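You operate a simulated robot arm through the tools that you are given. There is no shell and no other tool.

You run a simulated robot arm. Do the job below in one go: nothing can be reset, and whatever is moved stays where it is left.

JOB
Close the small chamber and pump it to 1.0E-1 or less.
Fine: lid and purple valve shut before the blue valve opens; PUMP switch on; orange and green valve, gate and TURBO switch stay as they are.

Only the result counts: the job must be done as asked and must still hold three seconds after the hand-in. Knocking over, shifting, dropping, spilling or breaking anything else fails it. Lids that push on must go on centred and level and be pressed home; caps that screw on are set level and turned clockwise until they are tight.

ROBOT AND FRAMES
A 7-joint arm with a two-finger gripper, fixed in place. Base frame: the origin is on the floor under the middle of its stand, x ahead of it, y to its left, z up; the work surface is at about z = 90. Lengths are in cm, angles in rad, forces in N, time in s.
With the tool pointing down near the work surface it reaches from about 34 to 72 cm from the base axis. Its first joint turns from -1.152 to 1.152 rad. Payload 2.45 kg.
The tool frame sits at the grasp point between the pads (the TCP): z along the fingers, y along the line on which they close. The tips reach 2.6 cm beyond it. The gripper opens to 9.6 cm; its body begins 6.9 cm behind the TCP.
Orientation is told as [roll, pitch, yaw] about the base's x, y, z axes, in that order, counted from this pose: with the fingers straight down and closing along the base's y, the tool's x points along the base's -x, its y along +y and its z along -z.

CONTROLS
- The arm moves only by the tool drive_tool. Its argument "deltas" is a list that holds one entry, the list of rows, each a list of 6 numbers: the shift along the tool's x, y, z in cm, then the turn, a rotation vector about the tool's x, y, z in rad. In form: [[[dx, dy, dz, rx, ry, rz], ...]]. A call has 1 to 20 rows; each row is the pose to reach, as a shift and turn from the pose commanded when the call began, along the tool's axes at that moment. "grip" is the finger opening in cm, from 0 to 9.6, set as the call begins (left out, the last holds). Each row takes 0.2 s and may step no farther than 5 cm and 0.15 rad from the row before; otherwise, or with a gripper value out of range, the whole call is refused. A pose out of reach is approached as far as the arm can. The call stops where the force on the tool passes 40 N (or 10 N more than at its start, if that is more) or the arm is blocked; 0.2 s more then pass. The fingers move at their own pace (about 5 cm/s each) and stop on an object; they squeeze with about 29 N. The grip force told is the motor's: it shows also when the fingers shut on nothing. Time passes only in rows, and 0.2 s behind the last, so rows that repeat a pose let the fingers close. It gives the time, the measured TCP pose, the force on the tool (base axes), the opening and the grip force at its end, in the units of the frame above (readings bear some noise), with the torque about the TCP (base axes, N m) and any sound that the robot's microphone picked up.
- Cameras (640 x 400 px; columns grow to the right, rows downward): "scene" is fixed at [18.54, -41.46, 143.44]; the picture's right is [0.55, -0.83, 0.00], its down [-0.48, -0.31, -0.82] and it looks along [0.69, 0.45, -0.57] (base axes); focal length 214 px, centre (320, 200). "wrist" rides on the gripper at [8.2, 0.3, -9.8] in the tool frame; the picture's right is [-0.04, 1.00, 0.00], its down [-0.73, -0.03, -0.68] and it looks along [-0.68, -0.03, 0.73] (tool axes); focal length 256 px, centre (320, 200). There is no depth. A picture from a camera that has moved, and an enlarged one, comes with that camera's place and axes in the base frame and with its lens. The place of the scene camera against the robot may be out by one fixed shift of up to 1.8 cm in any direction.
- grab_frame(camera): a new picture of that camera. It takes no simulated time.
- enlarge(camera, box): a new picture of the part [left, top, right, bottom] of that camera's present view, enlarged. It takes no simulated time.
- close_job(): hands the job in; it is judged then, once.

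Places have to be worked out from the pictures, the camera data and where the tool is seen. Open the gripper and draw the arm clear of the work before you hand the job in, unless the task says otherwise.

The tools are called as name(argument=value, ...) on one line, values as JSON. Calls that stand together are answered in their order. drive_tool: Moves the arm, as the interface text tells. Its arguments: {"type":"object","properties":{"deltas":{"type":"array","items":{"type":"array","items":{"type":"array","items":{"type":"number"}}}},"grip":{"type":"number"}},"required":["deltas"]} The other tools are called the same way: grab_frame (camera) takes a picture; enlarge (camera, box) takes an enlarged picture of a part of a camera's view; close_job () hands the job in.

At the start:

```text
clock: 0.0
ee_pos: [41.43, -8.36, 134.15]
tool_rot: [0.0, 0.0, -0.001]
ft_force: [-0.2, -0.3, 0.3]
moment: [-0.02, -0.03, 0.03]
width: 9.6
finger_force: 0.0
```

scene: 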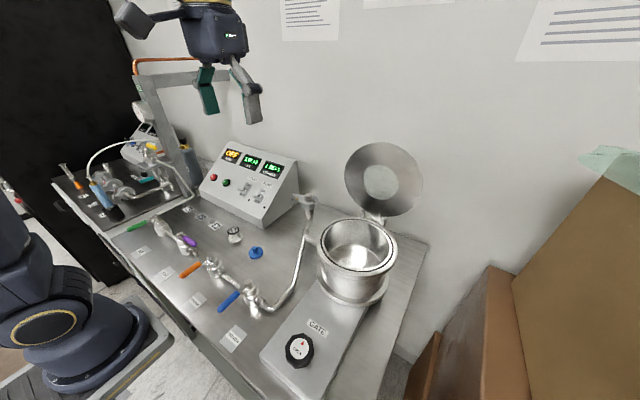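
wrist: 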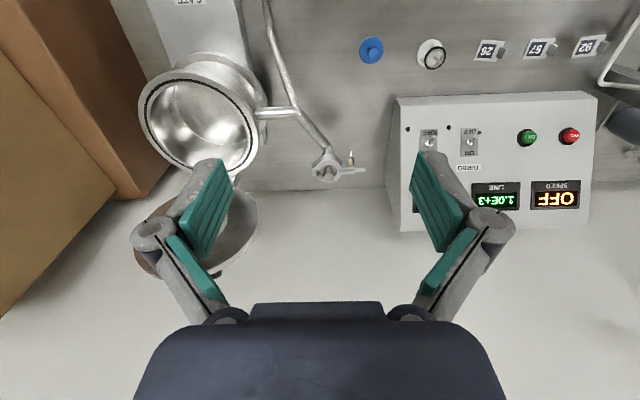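

I start by looking at the scene in detail: the panel, the valves and the chamber lid.

enlarge(camera="scene", box=[180, 130, 320, 220])

enlarge(camera="scene", box=[110, 190, 290, 310])

enlarge(camera="scene", box=[260, 130, 440, 310])

enlarge(camera="scene", box=[40, 90, 220, 230])

enlarge(camera="wrist", box=[380, 80, 620, 240])

```text
4.44 times, centred on (250, 175) of scene
camera zoom: at [18.54, -41.46, 143.44], right [0.55, -0.83, 0.0], down [-0.48, -0.31, -0.82], along [0.69, 0.45, -0.57], focal length 953 px, centre (631, 311)
```

zoom: 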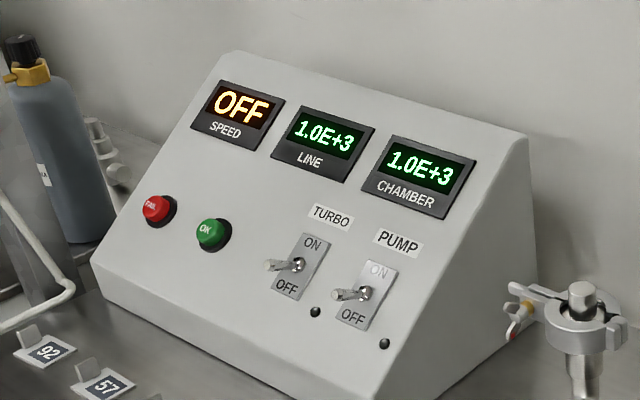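

```text
3.33 times, centred on (200, 250) of scene
camera zoom: at [18.54, -41.46, 143.44], right [0.55, -0.83, 0.0], down [-0.48, -0.31, -0.82], along [0.69, 0.45, -0.57], focal length 715 px, centre (720, 33)
```

zoom: 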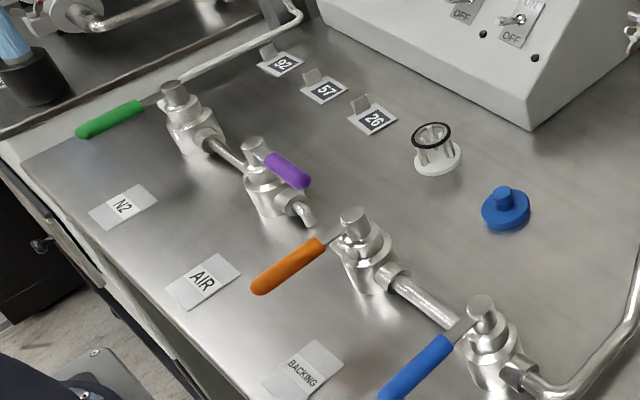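

```text
2.22 times, centred on (350, 220) of scene
camera zoom: at [18.54, -41.46, 143.44], right [0.55, -0.83, 0.0], down [-0.48, -0.31, -0.82], along [0.69, 0.45, -0.57], focal length 477 px, centre (253, 156)
```

zoom: 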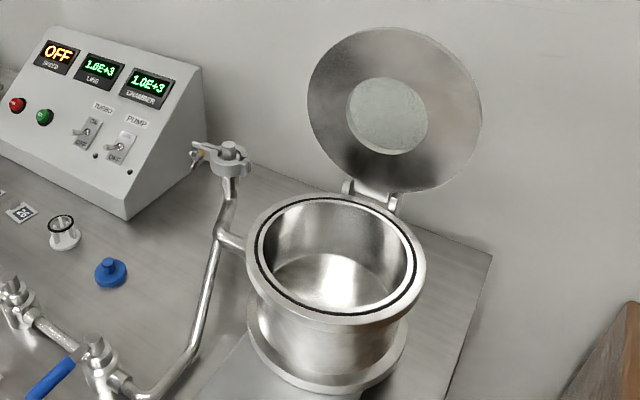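

```text
2.86 times, centred on (130, 160) of scene
camera zoom: at [18.54, -41.46, 143.44], right [0.55, -0.83, 0.0], down [-0.48, -0.31, -0.82], along [0.69, 0.45, -0.57], focal length 613 px, centre (863, 314)
```

zoom: 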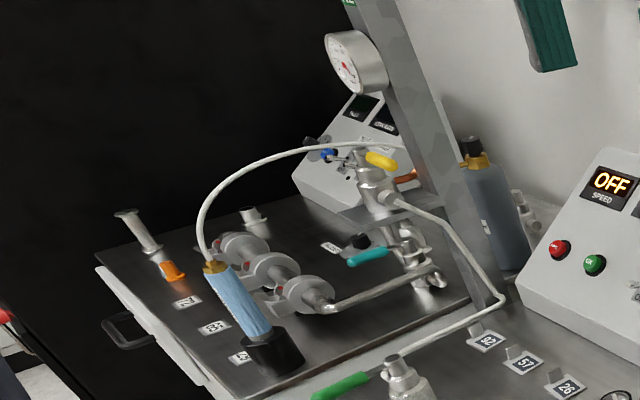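

```text
2.50 times, centred on (500, 160) of wrist
camera zoom: at [33.39, -8.05, 144.09], right [0.04, 1.0, 0.0], down [0.73, -0.03, 0.68], along [0.68, -0.03, -0.73], focal length 640 px, centre (-130, 300)
```

zoom: 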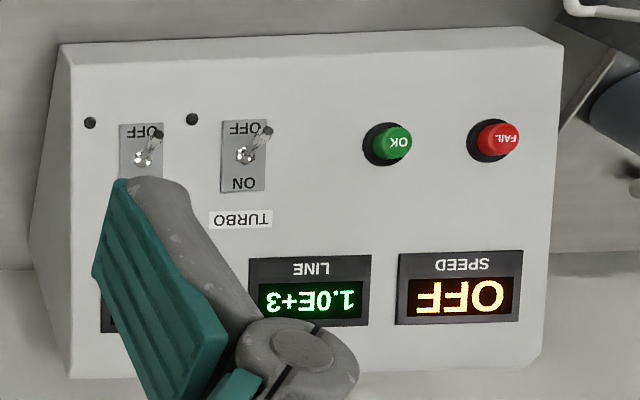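

Both switches read OFF. The green, orange and blue handles lie across their pipes, which means shut, and the purple handle lies along its pipe, which means open. The lid leans back on its hinge. I zoom in further on the lid, hinge and gate knob, and on the fingers to check the camera's offset.

enlarge(camera="scene", box=[330, 130, 440, 240])

enlarge(camera="scene", box=[170, 40, 280, 130])

enlarge(camera="wrist", box=[120, 40, 380, 280])

enlarge(camera="scene", box=[210, 260, 350, 380])

```text
3.64 times, centred on (385, 185) of scene
camera zoom: at [18.54, -41.46, 143.44], right [0.55, -0.83, 0.0], down [-0.48, -0.31, -0.82], along [0.69, 0.45, -0.57], focal length 780 px, centre (84, 254)
```

zoom: 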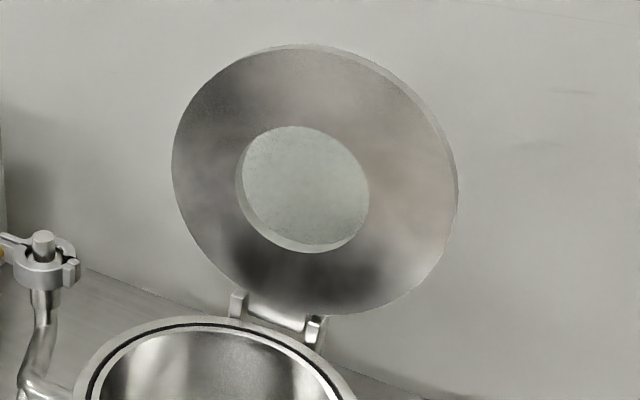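

```text
4.44 times, centred on (225, 85) of scene
camera zoom: at [18.54, -41.46, 143.44], right [0.55, -0.83, 0.0], down [-0.48, -0.31, -0.82], along [0.69, 0.45, -0.57], focal length 953 px, centre (742, 711)
```

zoom: 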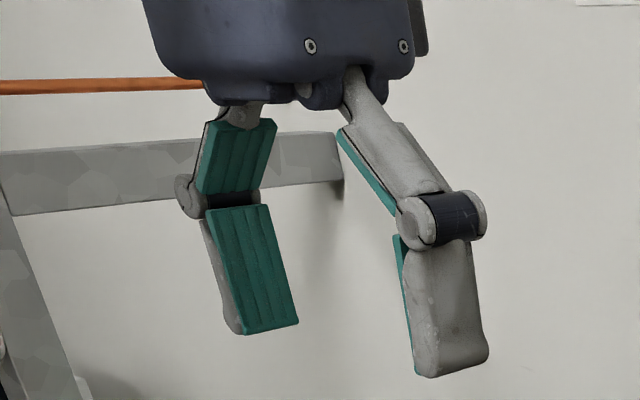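

```text
1.67 times, centred on (250, 160) of wrist
camera zoom: at [33.39, -8.05, 144.09], right [0.04, 1.0, 0.0], down [0.73, -0.03, 0.68], along [0.68, -0.03, -0.73], focal length 427 px, centre (437, 267)
```

zoom: 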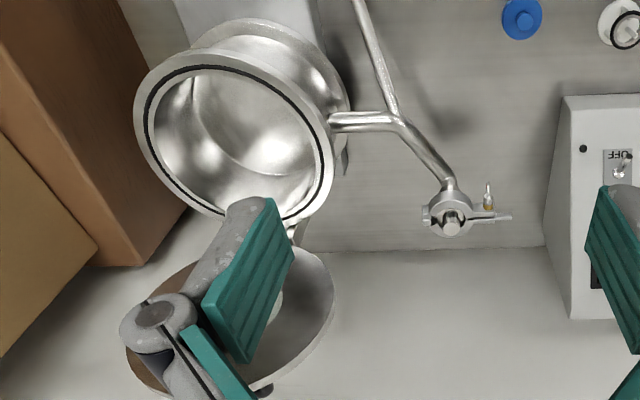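

```text
3.33 times, centred on (280, 320) of scene
camera zoom: at [18.54, -41.46, 143.44], right [0.55, -0.83, 0.0], down [-0.48, -0.31, -0.82], along [0.69, 0.45, -0.57], focal length 715 px, centre (453, -200)
```

zoom: 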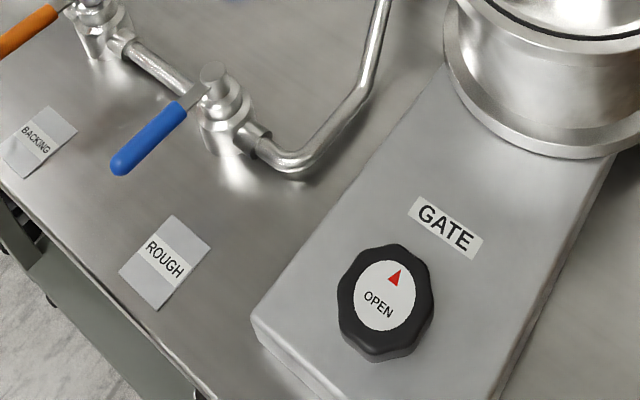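

Wrist and scene rays put the chamber rim at about (53, -29, 104), with the lid behind it leaning back to x of roughly 66. I move to the left of it at a safe height and turn the tool so the wrist camera looks along -y and sees the lid in profile.

drive_tool(deltas=[[[-1.33, 0.4, 0.55, 0, 0, 0.143], [-2.65, 0.8, 1.1, 0, 0, 0.286], [-3.98, 1.2, 1.64, 0, 0, 0.428], [-5.3, 1.6, 2.2, 0, 0, 0.571], [-6.64, 2.0, 2.7, 0, 0, 0.714], [-7.96, 2.4, 3.3, 0, 0, 0.857], [-9.3, 2.8, 3.8, 0, 0, 1.0], [-10.6, 3.2, 4.4, 0, 0, 1.142], [-11.9, 3.6, 4.9, 0, 0, 1.285], [-13.3, 4.0, 5.5, 0, 0, 1.428], [-14.6, 4.4, 6.0, 0, 0, 1.571]]])

grab_frame(camera="wrist")

grab_frame(camera="scene")

```text
clock: 2.4
ee_pos: [56.09, -3.9, 128.3]
tool_rot: [0.0, 0.0, -1.572]
ft_force: [0.0, 0.7, -0.3]
moment: [-0.01, 0.02, 0.03]
width: 9.6
finger_force: 0.1
```

```text
taken
camera wrist: at [56.56, 4.21, 138.02], right [1.0, -0.04, 0.0], down [-0.03, -0.73, 0.68], along [-0.03, -0.68, -0.73], focal length 256 px, centre (320, 200)
```

wrist: 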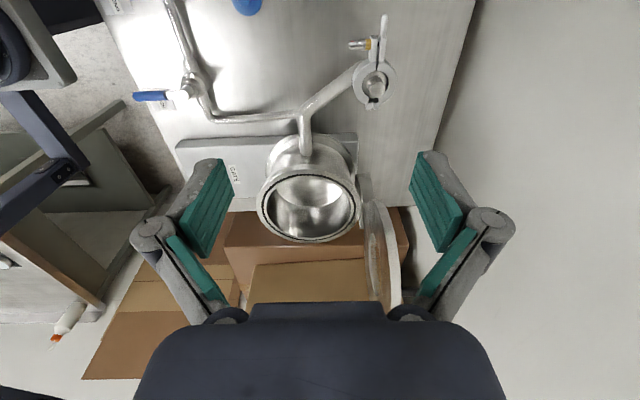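

```text
taken
```

scene: 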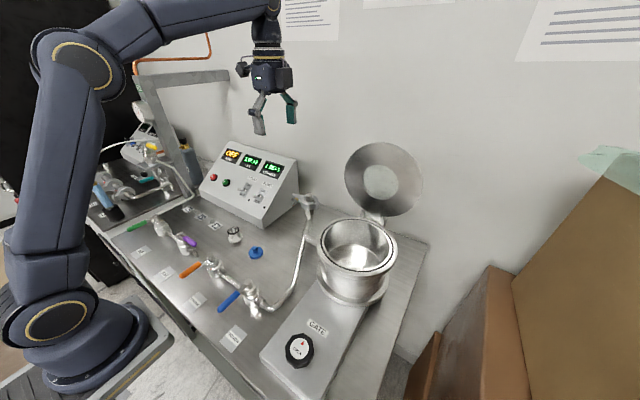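

The lid shows nearly edge-on here, with the wall well behind it. I enlarge to measure it.

enlarge(camera="wrist", box=[240, 120, 440, 320])

enlarge(camera="wrist", box=[120, 0, 420, 180])

```text
2.00 times, centred on (340, 220) of wrist
camera zoom: at [56.56, 4.21, 138.02], right [1.0, -0.04, 0.0], down [-0.03, -0.73, 0.68], along [-0.03, -0.68, -0.73], focal length 512 px, centre (280, 160)
```

zoom: 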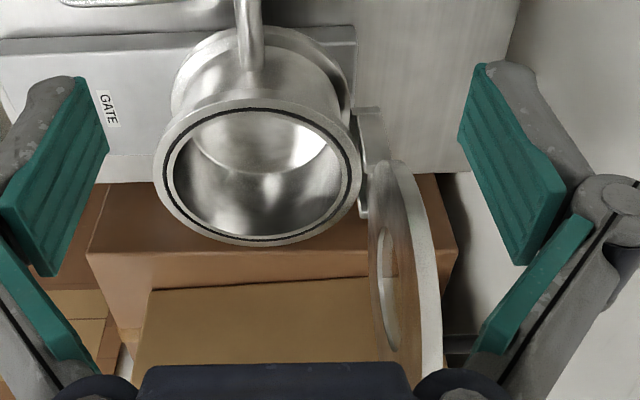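

```text
2.13 times, centred on (270, 90) of wrist
camera zoom: at [56.56, 4.21, 138.02], right [1.0, -0.04, 0.0], down [-0.03, -0.73, 0.68], along [-0.03, -0.68, -0.73], focal length 546 px, centre (427, 435)
```

zoom: 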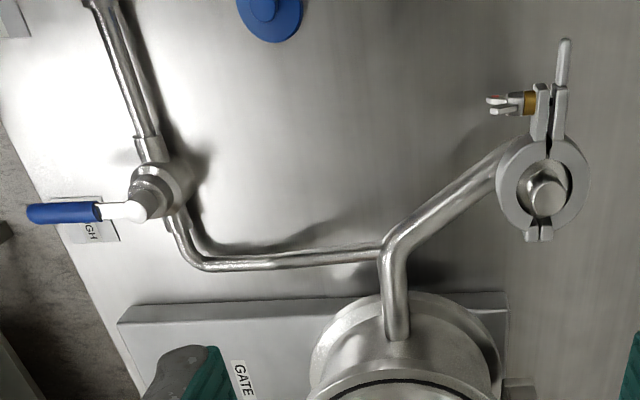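

Measuring gives the rim centre near (52.9, -29.4, 103.5) with an outer diameter of about 19.7 cm. The lid stands roughly 5° past vertical and its top is near (65.5, -29, 124). I move above the upper-left of the lid, staying higher than its top, to check the alignment before straddling it.

drive_tool(deltas=[[[-2, 0.5, -3, 0, 0, 0], [-5, 2, -6, 0, 0, 0], [-8, 4, -7, 0, 0, 0], [-11, 6, -7, 0, 0, 0], [-14, 7, -7, 0, 0, 0], [-17, 8, -7, 0, 0, 0], [-18, 8.5, -7, 0, 0, 0]]])

grab_frame(camera="wrist")

grab_frame(camera="scene")

```text
clock: 4.0
ee_pos: [55.94, -15.35, 130.3]
tool_rot: [-0.001, 0.0, -1.572]
ft_force: [0.4, 0.3, 0.1]
moment: [0.0, 0.0, -0.02]
width: 9.6
finger_force: 0.0
out of reach, approached as far as the arm can: row 2, 3, 4, 5, 6, 7
```

```text
taken
camera wrist: at [56.46, -7.27, 140.16], right [1.0, -0.04, 0.0], down [-0.03, -0.73, 0.68], along [-0.03, -0.68, -0.73], focal length 256 px, centre (320, 200)
```

wrist: 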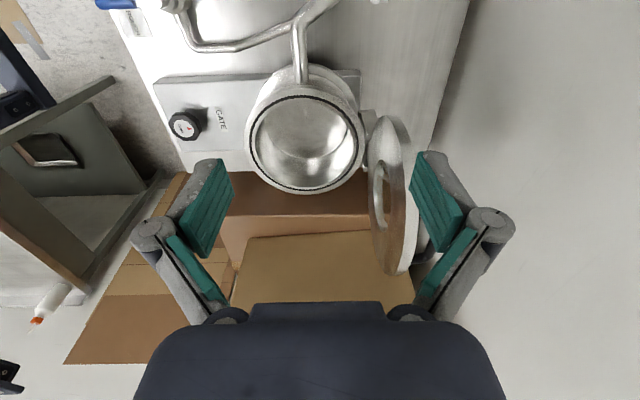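

```text
taken
```

scene: 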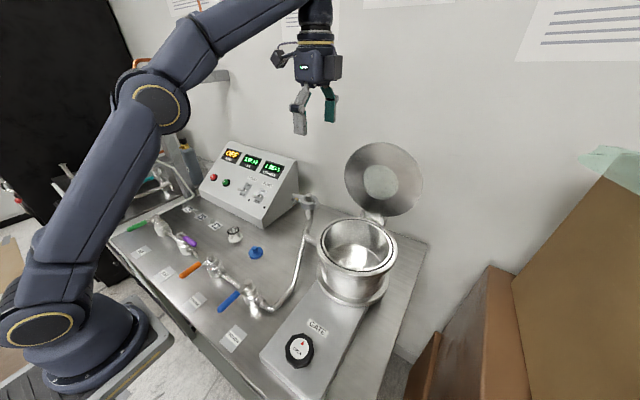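

Pointing straight down, the arm runs out of reach at this height. A tool tilted forward will reach the lid's top, so I back off a little and tilt it forward by 0.6 rad, which also shows which pose the shifts are counted from.

drive_tool(deltas=[[[1, -2, 0.6, -0.12, 0, 0], [2, -4, 1.2, -0.24, 0, 0], [3, -6, 1.8, -0.36, 0, 0], [4, -8, 2.4, -0.48, 0, 0], [5, -10, 3, -0.6, 0, 0]]])

grab_frame(camera="wrist")

grab_frame(camera="scene")

```text
clock: 5.2
ee_pos: [46.0, -10.59, 127.44]
tool_rot: [0.603, -0.001, -1.571]
ft_force: [-0.1, 0.3, 0.5]
moment: [0.01, -0.03, 0.0]
width: 9.58
finger_force: 0.0
```

```text
taken
camera wrist: at [40.75, -2.53, 135.71], right [0.82, -0.04, 0.57], down [-0.41, -0.73, 0.54], along [0.39, -0.68, -0.62], focal length 256 px, centre (320, 200)
```

wrist: 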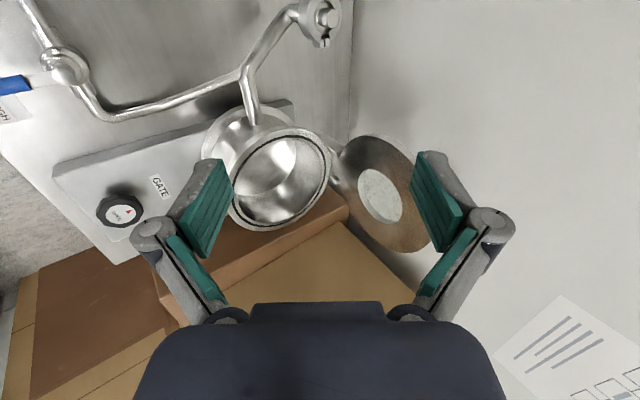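

```text
taken
```

scene: 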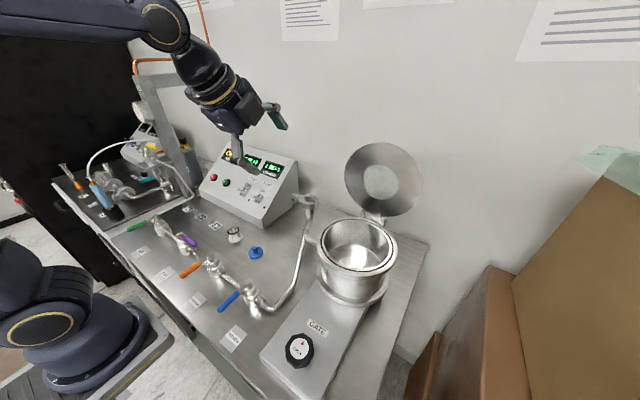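

Shifts count from the pose actually reached, and the tilt works. I zoom in on the lid from here to refine its position.

enlarge(camera="wrist", box=[200, 80, 480, 280])

```text
2.00 times, centred on (340, 180) of wrist
camera zoom: at [40.75, -2.53, 135.71], right [0.82, -0.04, 0.57], down [-0.41, -0.73, 0.54], along [0.39, -0.68, -0.62], focal length 512 px, centre (280, 240)
```

zoom: 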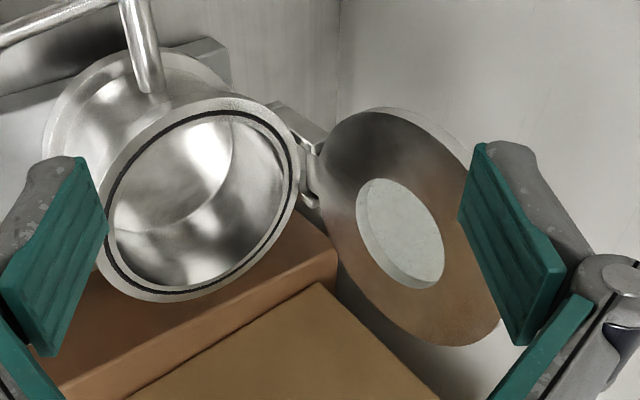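

The lid's centre comes out near (63.3, -29.4, 116.3), standing about vertical, with its top near z = 127. I move, still tilted, to a point above and in front of the lid's upper-left edge.

drive_tool(deltas=[[[-2.4, 1.95, 0.4, 0, 0, 0], [-4.8, 3.9, 0.8, 0, 0, 0], [-7.2, 5.84, 1.2, 0, 0, 0], [-9.6, 7.8, 1.6, 0, 0, 0], [-12, 9.73, 2.0, 0, 0, 0], [-14.4, 11.68, 2.4, 0, 0, 0]]], grip=8.0)

grab_frame(camera="wrist")

grab_frame(camera="scene")

```text
clock: 6.6
ee_pos: [56.91, -25.07, 132.03]
tool_rot: [0.601, 0.0, -1.569]
ft_force: [-0.7, -0.8, 0.5]
moment: [0.0, 0.02, 0.01]
width: 8.01
finger_force: 0.1
```

```text
taken
camera wrist: at [51.84, -16.98, 140.32], right [0.82, -0.04, 0.56], down [-0.41, -0.73, 0.54], along [0.39, -0.68, -0.62], focal length 256 px, centre (320, 200)
```

wrist: 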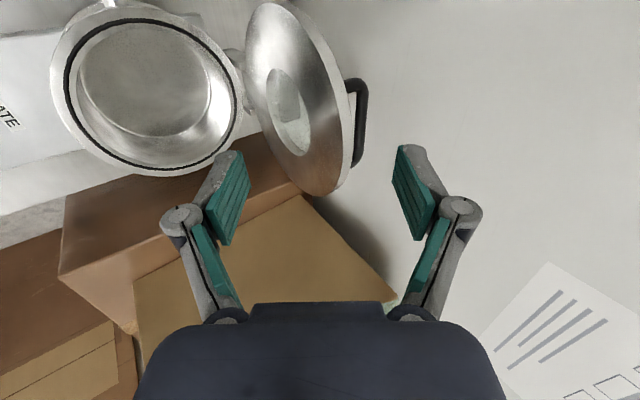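

```text
taken
```

scene: 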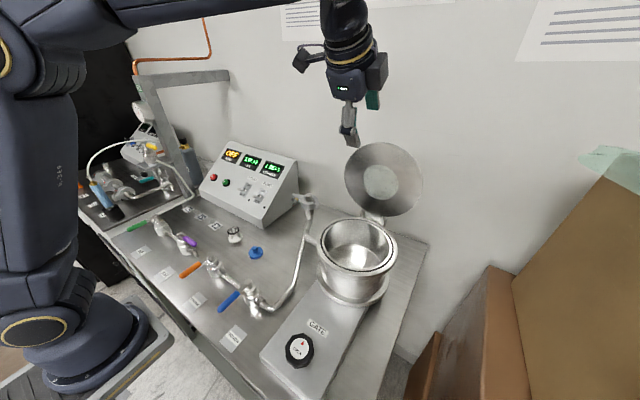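

A black D-handle shows on the lid's outer face. I enlarge it and work out where it sits.

enlarge(camera="wrist", box=[220, 0, 480, 220])

```text
1.82 times, centred on (350, 110) of wrist
camera zoom: at [51.84, -16.98, 140.32], right [0.82, -0.04, 0.56], down [-0.41, -0.73, 0.54], along [0.39, -0.68, -0.62], focal length 465 px, centre (266, 364)
```

zoom: 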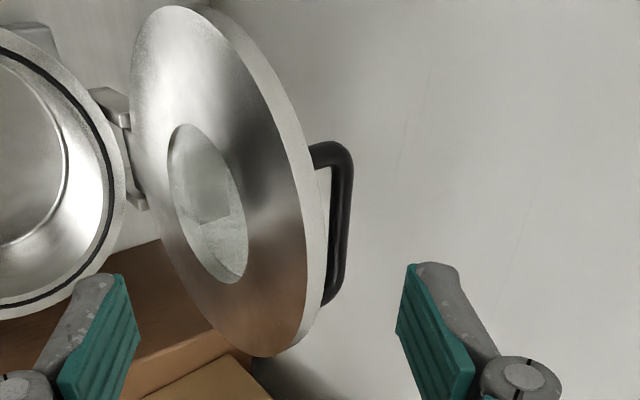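

The handle bar lies at about x = 68.6, z = 122.3, from y = -33.4 to -25.1. To miss it I will hook the lid's edge at y of about -22, where its top is near z = 122.7. First I move to just above that spot.

drive_tool(deltas=[[[1.0, 1.0, 2.7, 0, 0, 0], [2.0, 2.0, 5.4, 0, 0, 0], [3.07, 2.88, 8.02, 0, 0, 0], [3.07, 2.88, 8.02, 0, 0, 0]]])

grab_frame(camera="wrist")

enlarge(camera="scene", box=[290, 60, 450, 240])

```text
clock: 7.6
ee_pos: [63.89, -21.9, 127.07]
tool_rot: [0.599, 0.0, -1.572]
ft_force: [0.1, 0.7, 0.2]
moment: [-0.01, 0.01, 0.02]
width: 8.01
finger_force: 0.1
```

```text
taken
camera wrist: at [58.7, -13.82, 135.35], right [0.82, -0.04, 0.56], down [-0.41, -0.73, 0.54], along [0.39, -0.68, -0.62], focal length 256 px, centre (320, 200)
```

wrist: 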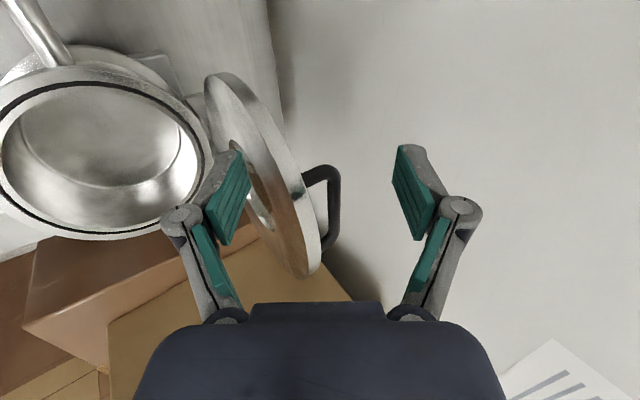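

```text
2.22 times, centred on (370, 150) of scene
camera zoom: at [18.54, -41.46, 143.44], right [0.55, -0.83, 0.0], down [-0.48, -0.31, -0.82], along [0.69, 0.45, -0.57], focal length 477 px, centre (209, 311)
```

zoom: 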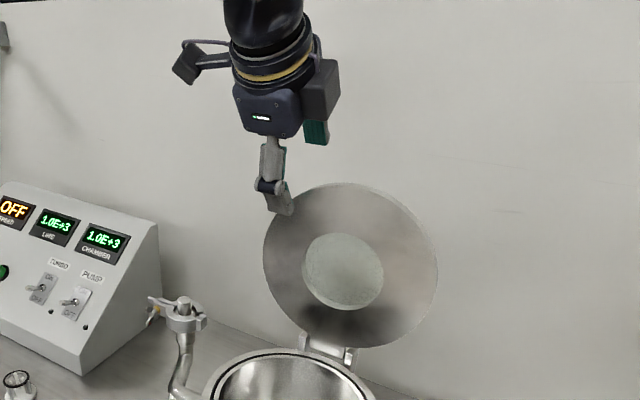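

The lid's edge sits between the fingers and the handle stays clear on the far side. I lower the open fingers straight down to straddle the edge.

drive_tool(deltas=[[[0, -1.06, 1.55, 0, 0, 0], [0, -2.12, 3.1, 0, 0, 0], [0, -3.17, 4.65, 0, 0, 0], [0, -4.23, 6.2, 0, 0, 0]]])

grab_frame(camera="wrist")

enlarge(camera="scene", box=[290, 60, 450, 240])

```text
clock: 8.6
ee_pos: [63.89, -21.89, 119.54]
tool_rot: [0.6, -0.002, -1.57]
ft_force: [1.2, -0.1, 0.0]
moment: [-0.01, -0.02, -0.01]
width: 8.0
finger_force: 0.0
```

```text
taken
camera wrist: at [58.75, -13.91, 127.83], right [0.82, -0.04, 0.56], down [-0.41, -0.73, 0.54], along [0.39, -0.68, -0.62], focal length 256 px, centre (320, 200)
```

wrist: 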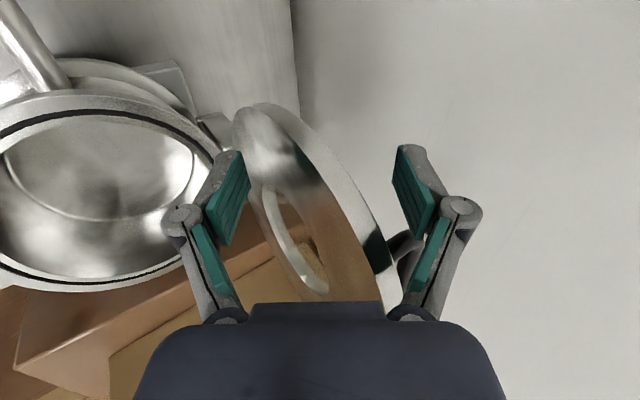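

```text
2.22 times, centred on (370, 150) of scene
camera zoom: at [18.54, -41.46, 143.44], right [0.55, -0.83, 0.0], down [-0.48, -0.31, -0.82], along [0.69, 0.45, -0.57], focal length 477 px, centre (209, 311)
```

zoom: 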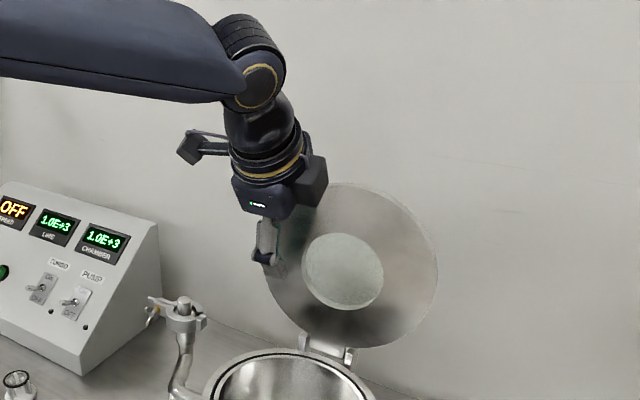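

The fingers straddle the lid's edge without contact. I draw it slowly forward along -x, watching the force.

drive_tool(deltas=[[[0, -0.48, -0.25, 0, 0, 0], [0, -0.96, -0.5, 0, 0, 0], [0, -1.45, -0.74, 0, 0, 0], [0, -1.93, -0.98, 0, 0, 0], [0, -2.41, -1.2, 0, 0, 0], [0, -2.9, -1.43, 0, 0, 0], [0, -3.38, -1.66, 0, 0, 0], [0, -3.86, -1.88, 0, 0, 0], [0, -4.35, -2.1, 0, 0, 0], [0, -4.83, -2.33, 0, 0, 0]]])

grab_frame(camera="wrist")

enlarge(camera="scene", box=[290, 60, 450, 240])

```text
clock: 10.8
ee_pos: [58.59, -21.97, 118.7]
tool_rot: [0.602, -0.001, -1.568]
ft_force: [1.4, 4.0, 4.7]
moment: [-0.3, -0.04, -0.01]
width: 8.32
finger_force: 2.3
```

```text
taken
camera wrist: at [53.35, -13.88, 127.07], right [0.82, -0.04, 0.56], down [-0.41, -0.73, 0.54], along [0.39, -0.68, -0.62], focal length 256 px, centre (320, 200)
```

wrist: 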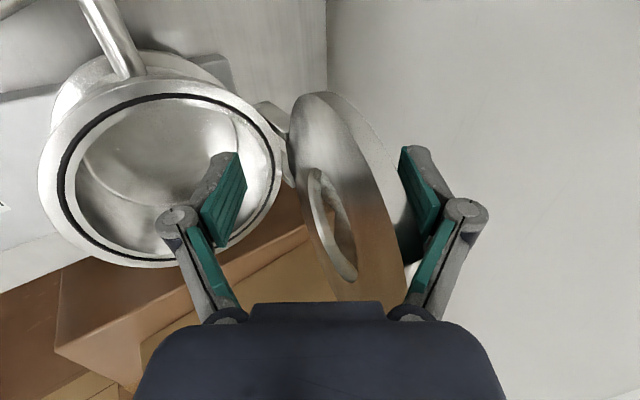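

```text
2.22 times, centred on (370, 150) of scene
camera zoom: at [18.54, -41.44, 143.45], right [0.55, -0.83, 0.0], down [-0.48, -0.31, -0.82], along [0.69, 0.45, -0.57], focal length 477 px, centre (209, 311)
```

zoom: 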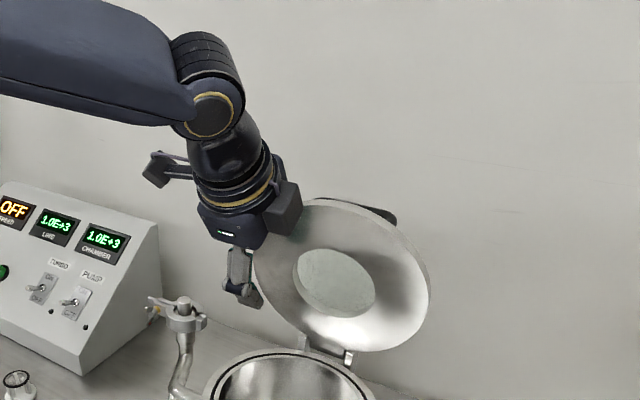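

The lid is following the back finger with only a light force. I continue along the arc about the hinge.

drive_tool(deltas=[[[0, -0.53, -0.13, 0, 0, 0], [0, -1.06, -0.25, 0, 0, 0], [0, -1.59, -0.36, 0, 0, 0], [0, -2.12, -0.45, 0, 0, 0], [0, -2.65, -0.52, 0, 0, 0], [0, -3.2, -0.56, 0, 0, 0], [0, -3.74, -0.58, 0, 0, 0], [0, -4.28, -0.59, 0, 0, 0], [0, -4.82, -0.58, 0, 0, 0], [0, -5.36, -0.56, 0, 0, 0]]])

grab_frame(camera="wrist")

enlarge(camera="scene", box=[290, 60, 450, 240])

```text
clock: 13.0
ee_pos: [53.81, -21.92, 116.1]
tool_rot: [0.6, 0.0, -1.571]
ft_force: [5.3, -6.2, -26.5]
moment: [0.16, -0.54, -0.12]
width: 8.0
finger_force: 0.1
```

```text
taken
camera wrist: at [48.61, -13.91, 124.48], right [0.82, -0.04, 0.56], down [-0.41, -0.73, 0.54], along [0.39, -0.68, -0.62], focal length 256 px, centre (320, 200)
```

wrist: 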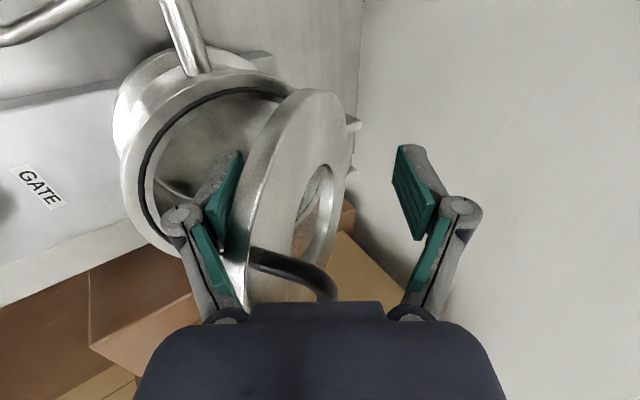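

```text
2.22 times, centred on (370, 150) of scene
camera zoom: at [18.54, -41.46, 143.44], right [0.55, -0.83, 0.0], down [-0.48, -0.31, -0.82], along [0.69, 0.45, -0.57], focal length 477 px, centre (209, 311)
```

zoom: 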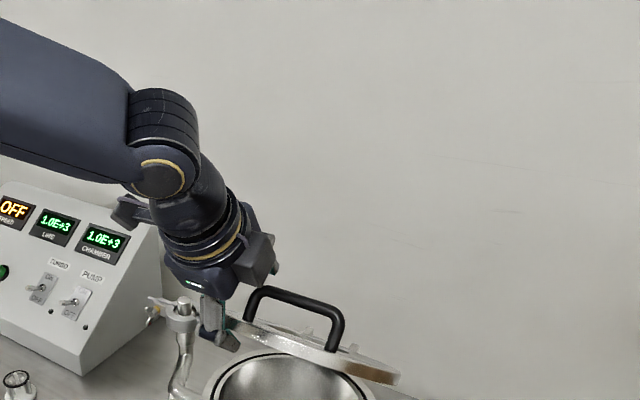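

The lid went over centre and now rests on the lower finger at roughly 38° from closed, loading the tool with about 26 N. I lower it in a controlled way, keeping its edge on the finger pad down to about 12°.

drive_tool(deltas=[[[0, -0.62, 0.1, 0, 0, 0], [0, -1.24, 0.2, 0, 0, 0], [0, -1.86, 0.31, 0, 0, 0], [0, -2.48, 0.43, 0, 0, 0], [0, -3.15, 0.85, 0, 0, 0], [0, -3.81, 1.3, 0, 0, 0], [0, -4.48, 1.74, 0, 0, 0], [0, -5.14, 2.18, 0, 0, 0], [0, -5.62, 2.61, 0, 0, 0], [0, -6.09, 3.05, 0, 0, 0], [0, -6.57, 3.48, 0, 0, 0], [0, -7.04, 3.91, 0, 0, 0]]])

grab_frame(camera="wrist")

enlarge(camera="scene", box=[250, 100, 450, 320])

```text
clock: 15.6
ee_pos: [50.14, -22.06, 108.93]
tool_rot: [0.601, 0.0, -1.57]
ft_force: [-3.7, -0.6, 0.7]
moment: [-0.05, 0.11, -0.04]
width: 8.6
finger_force: 2.5
```

```text
taken
camera wrist: at [45.01, -13.91, 117.24], right [0.82, -0.04, 0.56], down [-0.41, -0.73, 0.54], along [0.39, -0.68, -0.62], focal length 256 px, centre (320, 200)
```

wrist: 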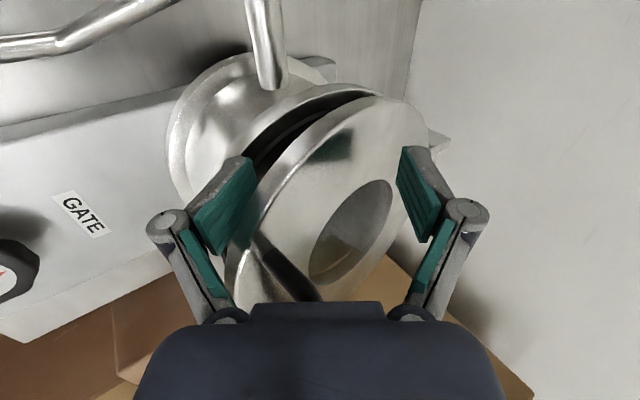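

```text
1.82 times, centred on (350, 210) of scene
camera zoom: at [18.53, -41.46, 143.44], right [0.55, -0.83, 0.0], down [-0.48, -0.31, -0.82], along [0.69, 0.45, -0.57], focal length 390 px, centre (266, 182)
```

zoom: 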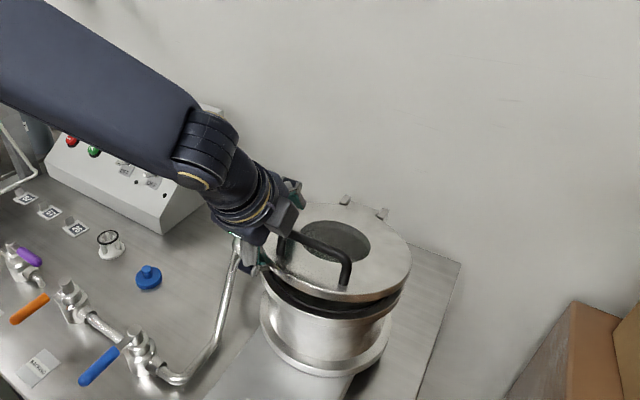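

The lid is nearly down, held just ajar by the lower finger at its edge. I slide the finger out along -x so the lid can settle onto the rim.

drive_tool(deltas=[[[0, -0.55, -0.38, 0, 0, 0], [0, -1.1, -0.76, 0, 0, 0], [0, -1.65, -1.13, 0, 0, 0], [0, -2.2, -1.5, 0, 0, 0], [0, -2.75, -1.88, 0, 0, 0], [0, -3.3, -2.26, 0, 0, 0], [0, -3.85, -2.63, 0, 0, 0], [0, -4.4, -3.0, 0, 0, 0]]], grip=8.0)

grab_frame(camera="wrist")

enlarge(camera="scene", box=[250, 100, 450, 320])

```text
clock: 17.4
ee_pos: [44.8, -21.99, 108.9]
tool_rot: [0.6, 0.0, -1.571]
ft_force: [-0.2, 0.4, -0.2]
moment: [0.03, 0.02, 0.02]
width: 7.99
finger_force: 0.0
```

```text
taken
camera wrist: at [39.72, -13.88, 117.28], right [0.82, -0.04, 0.56], down [-0.41, -0.73, 0.54], along [0.39, -0.68, -0.62], focal length 256 px, centre (320, 200)
```

wrist: 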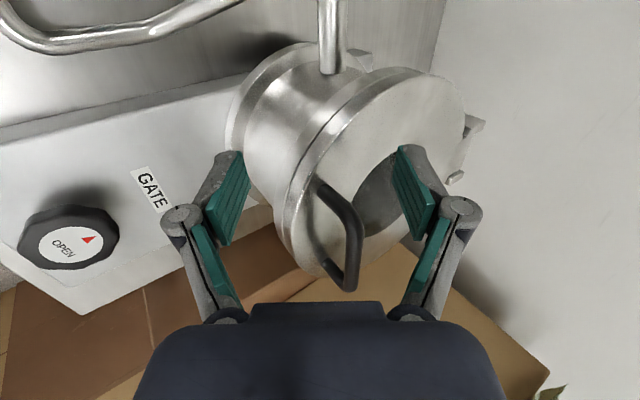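

```text
1.82 times, centred on (350, 210) of scene
camera zoom: at [18.54, -41.46, 143.44], right [0.55, -0.83, 0.0], down [-0.48, -0.31, -0.82], along [0.69, 0.45, -0.57], focal length 390 px, centre (266, 182)
```

zoom: 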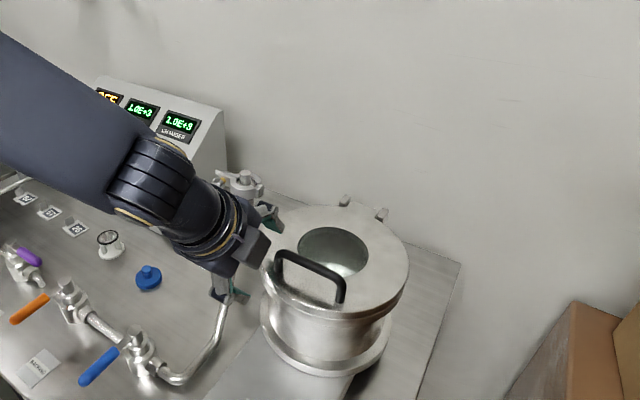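

The lid now lies flat on the rim with the finger clear of it. I raise the arm and check that the lid is seated all round.

drive_tool(deltas=[[[0, 1.7, -2.5, 0, 0, 0], [0, 3.4, -5.0, 0, 0, 0], [0, 5.1, -7.5, 0, 0, 0], [1.5, 5.6, -9.5, 0.12, 0, 0], [4.0, 5.6, -10.5, 0.24, 0, 0], [7.0, 5.6, -11.0, 0.36, 0, 0], [10.0, 5.6, -11.0, 0.48, 0, 0], [13.0, 5.6, -11.0, 0.6, 0, 0]]])

grab_frame(camera="wrist")

enlarge(camera="scene", box=[280, 180, 440, 320])

grab_frame(camera="scene")

```text
clock: 19.2
ee_pos: [43.26, -9.08, 121.25]
tool_rot: [-0.001, -0.003, -1.573]
ft_force: [1.1, 0.8, 0.8]
moment: [-0.02, 0.02, -0.02]
width: 8.0
finger_force: 0.1
```

```text
taken
camera wrist: at [43.77, -0.88, 131.1], right [1.0, -0.04, 0.0], down [-0.03, -0.73, 0.68], along [-0.03, -0.68, -0.73], focal length 256 px, centre (320, 200)
```

wrist: 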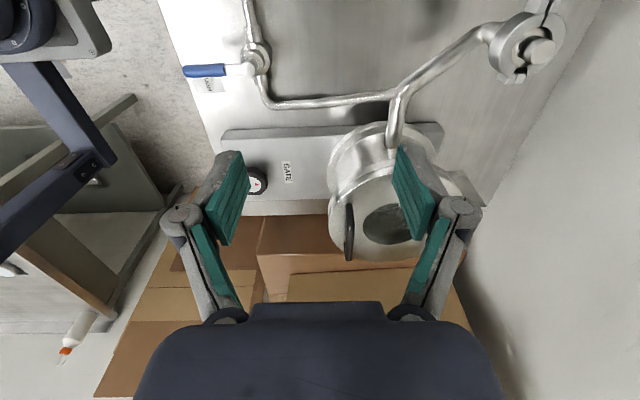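

```text
2.86 times, centred on (360, 250) of scene
camera zoom: at [18.54, -41.46, 143.44], right [0.55, -0.83, 0.0], down [-0.48, -0.31, -0.82], along [0.69, 0.45, -0.57], focal length 613 px, centre (206, 57)
```

zoom: 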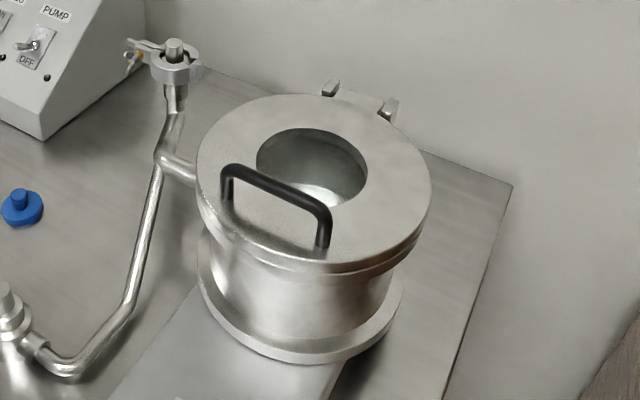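

```text
taken
```

scene: 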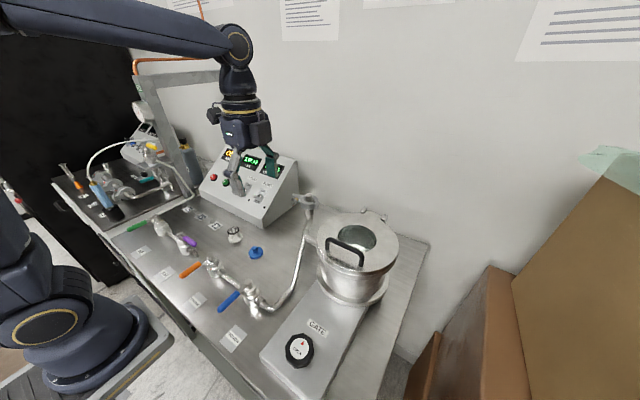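

The lid looks flush. To be sure it is home, I close the fingers and press lightly on its metal top at about (50, -22), clear of the glass and the handle.

drive_tool(deltas=[[[-3.2, 1.7, 1.5, 0, 0, 0], [-6.4, 3.4, 3.0, 0, 0, 0], [-9.6, 5.0, 5.0, 0, 0, 0], [-12.9, 6.7, 7.0, 0, 0, 0], [-12.9, 6.7, 9.2, 0, 0, 0], [-12.9, 6.7, 11.2, 0, 0, 0]]], grip=0)

grab_frame(camera="wrist")

enlarge(camera="scene", box=[280, 160, 440, 300])

```text
clock: 20.6
ee_pos: [49.94, -21.94, 110.05]
tool_rot: [0.0, -0.002, -1.569]
ft_force: [0.3, 0.1, -0.4]
moment: [-0.03, 0.01, 0.01]
width: 0.03
finger_force: 28.4
```

```text
taken
camera wrist: at [50.42, -13.79, 119.82], right [1.0, -0.04, 0.0], down [-0.03, -0.73, 0.68], along [-0.03, -0.68, -0.73], focal length 256 px, centre (320, 200)
```

wrist: 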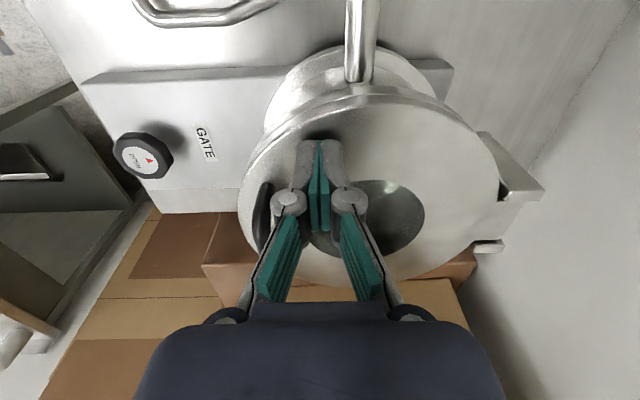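

```text
2.86 times, centred on (360, 230) of scene
camera zoom: at [18.54, -41.46, 143.44], right [0.55, -0.83, 0.0], down [-0.48, -0.31, -0.82], along [0.69, 0.45, -0.57], focal length 613 px, centre (206, 114)
```

zoom: 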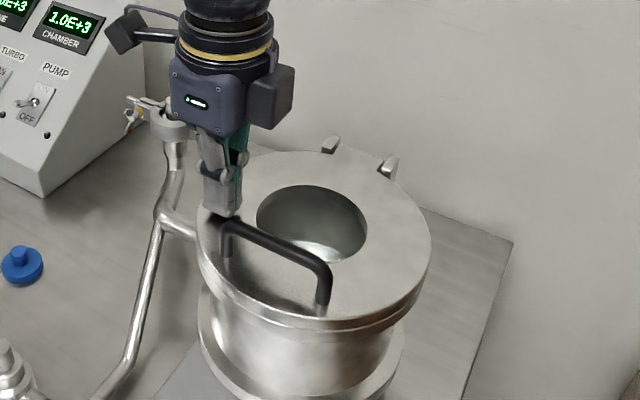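

The fingertips are over bare metal next to the handle. I press down in small steps.

drive_tool(deltas=[[[0, 0, 0.5, 0, 0, 0], [0, 0, 1.0, 0, 0, 0], [0, 0, 1.5, 0, 0, 0], [0, 0, 1.9, 0, 0, 0], [0, 0, 2.2, 0, 0, 0], [0, 0, 2.4, 0, 0, 0], [0, 0, 2.6, 0, 0, 0], [0, 0, 2.8, 0, 0, 0], [0, 0, 3.0, 0, 0, 0], [0, 0, 3.2, 0, 0, 0]]])

```text
clock: 21.3
ee_pos: [50.02, -22.02, 109.4]
tool_rot: [0.006, -0.003, -1.571]
ft_force: [-2.9, 1.6, 7.3]
moment: [0.09, 0.06, 0.0]
width: 0.61
finger_force: 28.8
stopped in row 3: the force on the tool passed its limit at 49 N (the readings are from after the stop); the commanded pose is now the measured one
```

Contact came at TCP z of about 109.4, somewhat higher than I expected. I look closely to see what the tips touched and whether the lid is level.

enlarge(camera="wrist", box=[220, 60, 520, 300])

enlarge(camera="scene", box=[310, 190, 410, 300])

```text
1.67 times, centred on (370, 180) of wrist
camera zoom: at [50.35, -13.78, 119.23], right [1.0, -0.04, 0.01], down [-0.03, -0.73, 0.68], along [-0.02, -0.68, -0.73], focal length 427 px, centre (237, 233)
```

zoom: 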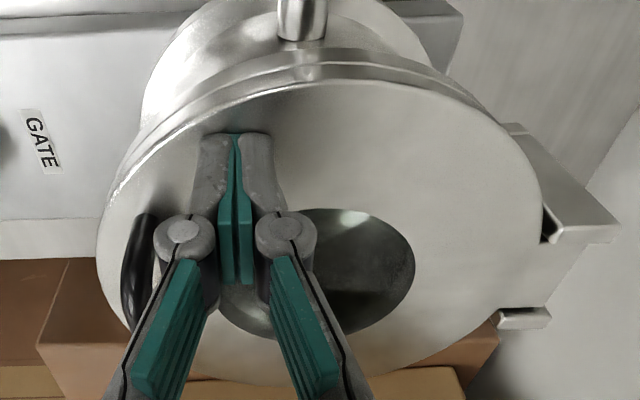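

```text
3.64 times, centred on (360, 245) of scene
camera zoom: at [18.52, -41.45, 143.45], right [0.55, -0.83, 0.0], down [-0.48, -0.31, -0.82], along [0.69, 0.45, -0.57], focal length 780 px, centre (174, 36)
```

zoom: 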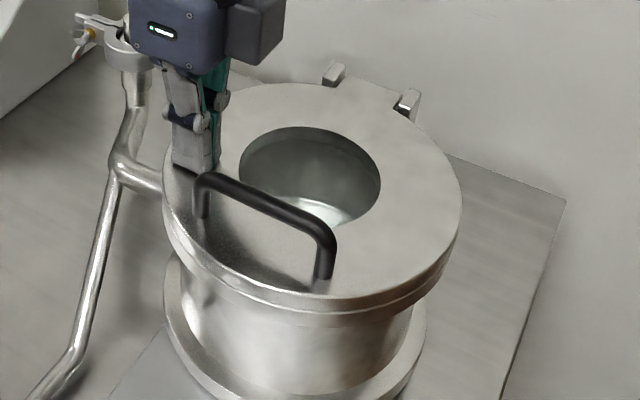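

The tips met the lid's top with nearly 50 N and the lid sits flush, so it is fully down. Next comes the purple valve: I lift off and move over to view it from the +y side.

drive_tool(deltas=[[[0, 0, -4.5, 0, 0, 0], [0, 0, -9, 0, 0, 0], [4.4, -1.2, -9, 0, 0, 0], [8.8, -2.4, -9, 0, 0, 0], [13.2, -3.6, -9, 0, 0, 0], [17.6, -4.8, -9, 0, 0, 0], [22, -6.0, -9, 0, 0, 0], [26.4, -7.2, -9, 0, 0, 0], [30.8, -8.4, -9, 0, 0, 0], [35.2, -9.6, -9, 0, 0, 0], [39.6, -10.8, -9, 0, 0, 0], [44, -12, -9, 0, 0, 0]]])

grab_frame(camera="wrist")

grab_frame(camera="scene")

```text
clock: 23.9
ee_pos: [37.97, 22.07, 118.14]
tool_rot: [0.007, -0.004, -1.57]
ft_force: [0.2, 0.2, -1.7]
moment: [0.01, -0.02, 0.0]
width: 0.0
finger_force: 28.4
```

```text
taken
camera wrist: at [38.23, 30.28, 127.96], right [1.0, -0.04, 0.01], down [-0.03, -0.73, 0.68], along [-0.02, -0.68, -0.73], focal length 256 px, centre (320, 200)
```

wrist: 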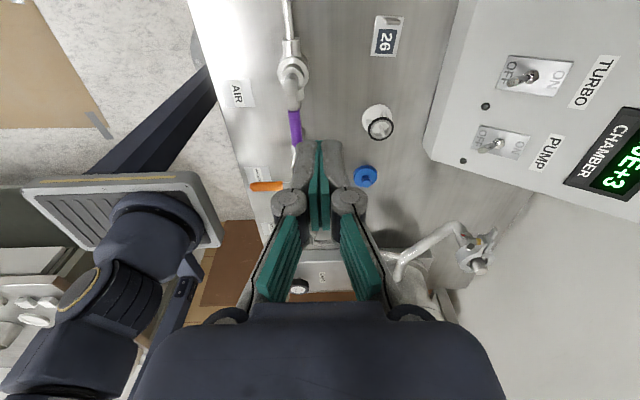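

```text
taken
```

scene: 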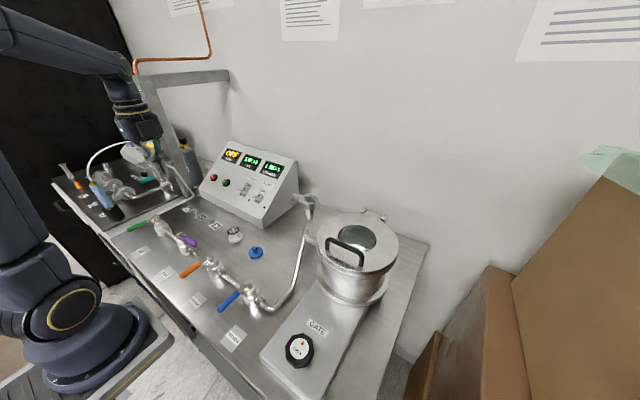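

Good view. I enlarge the purple valve and the panel switches.

enlarge(camera="wrist", box=[210, 0, 410, 200])

enlarge(camera="wrist", box=[440, 20, 640, 220])

enlarge(camera="scene", box=[120, 200, 220, 290])

```text
2.00 times, centred on (310, 100) of wrist
camera zoom: at [38.23, 30.28, 127.96], right [1.0, -0.04, 0.01], down [-0.03, -0.73, 0.68], along [-0.02, -0.68, -0.73], focal length 512 px, centre (340, 400)
```

zoom: 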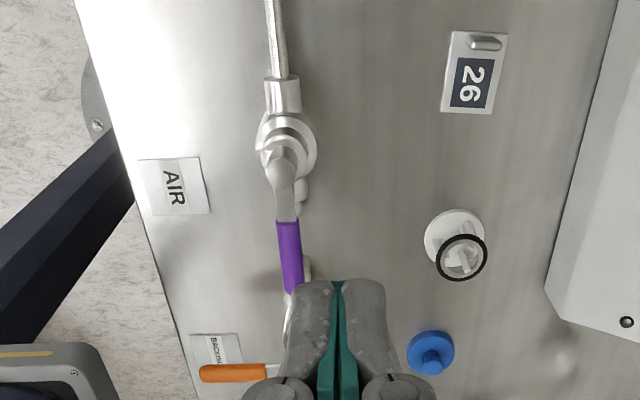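

```text
2.00 times, centred on (540, 120) of wrist
camera zoom: at [38.23, 30.28, 127.96], right [1.0, -0.04, 0.01], down [-0.03, -0.73, 0.68], along [-0.02, -0.68, -0.73], focal length 512 px, centre (-120, 360)
```

zoom: 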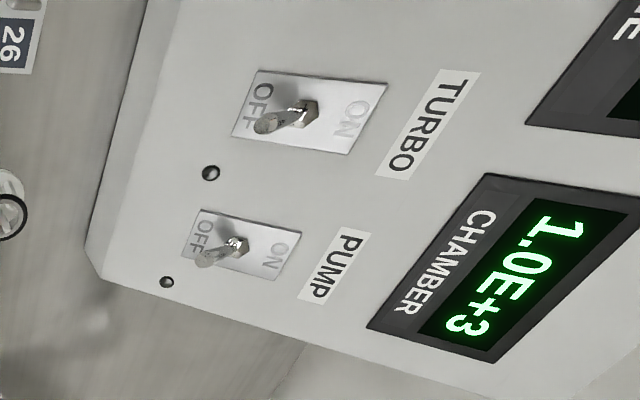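

```text
4.44 times, centred on (170, 245) of scene
camera zoom: at [18.54, -41.46, 143.44], right [0.55, -0.83, 0.0], down [-0.48, -0.31, -0.82], along [0.69, 0.45, -0.57], focal length 953 px, centre (987, 0)
```

zoom: 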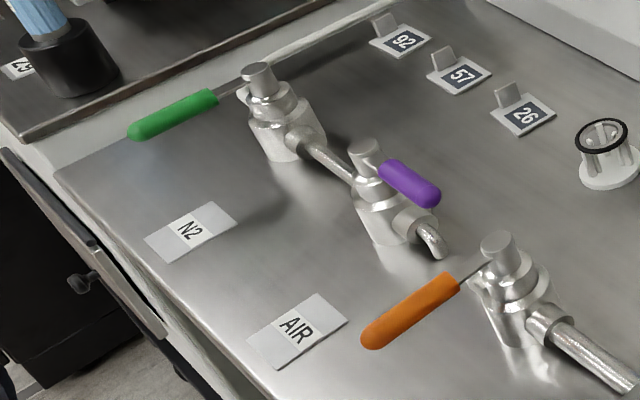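

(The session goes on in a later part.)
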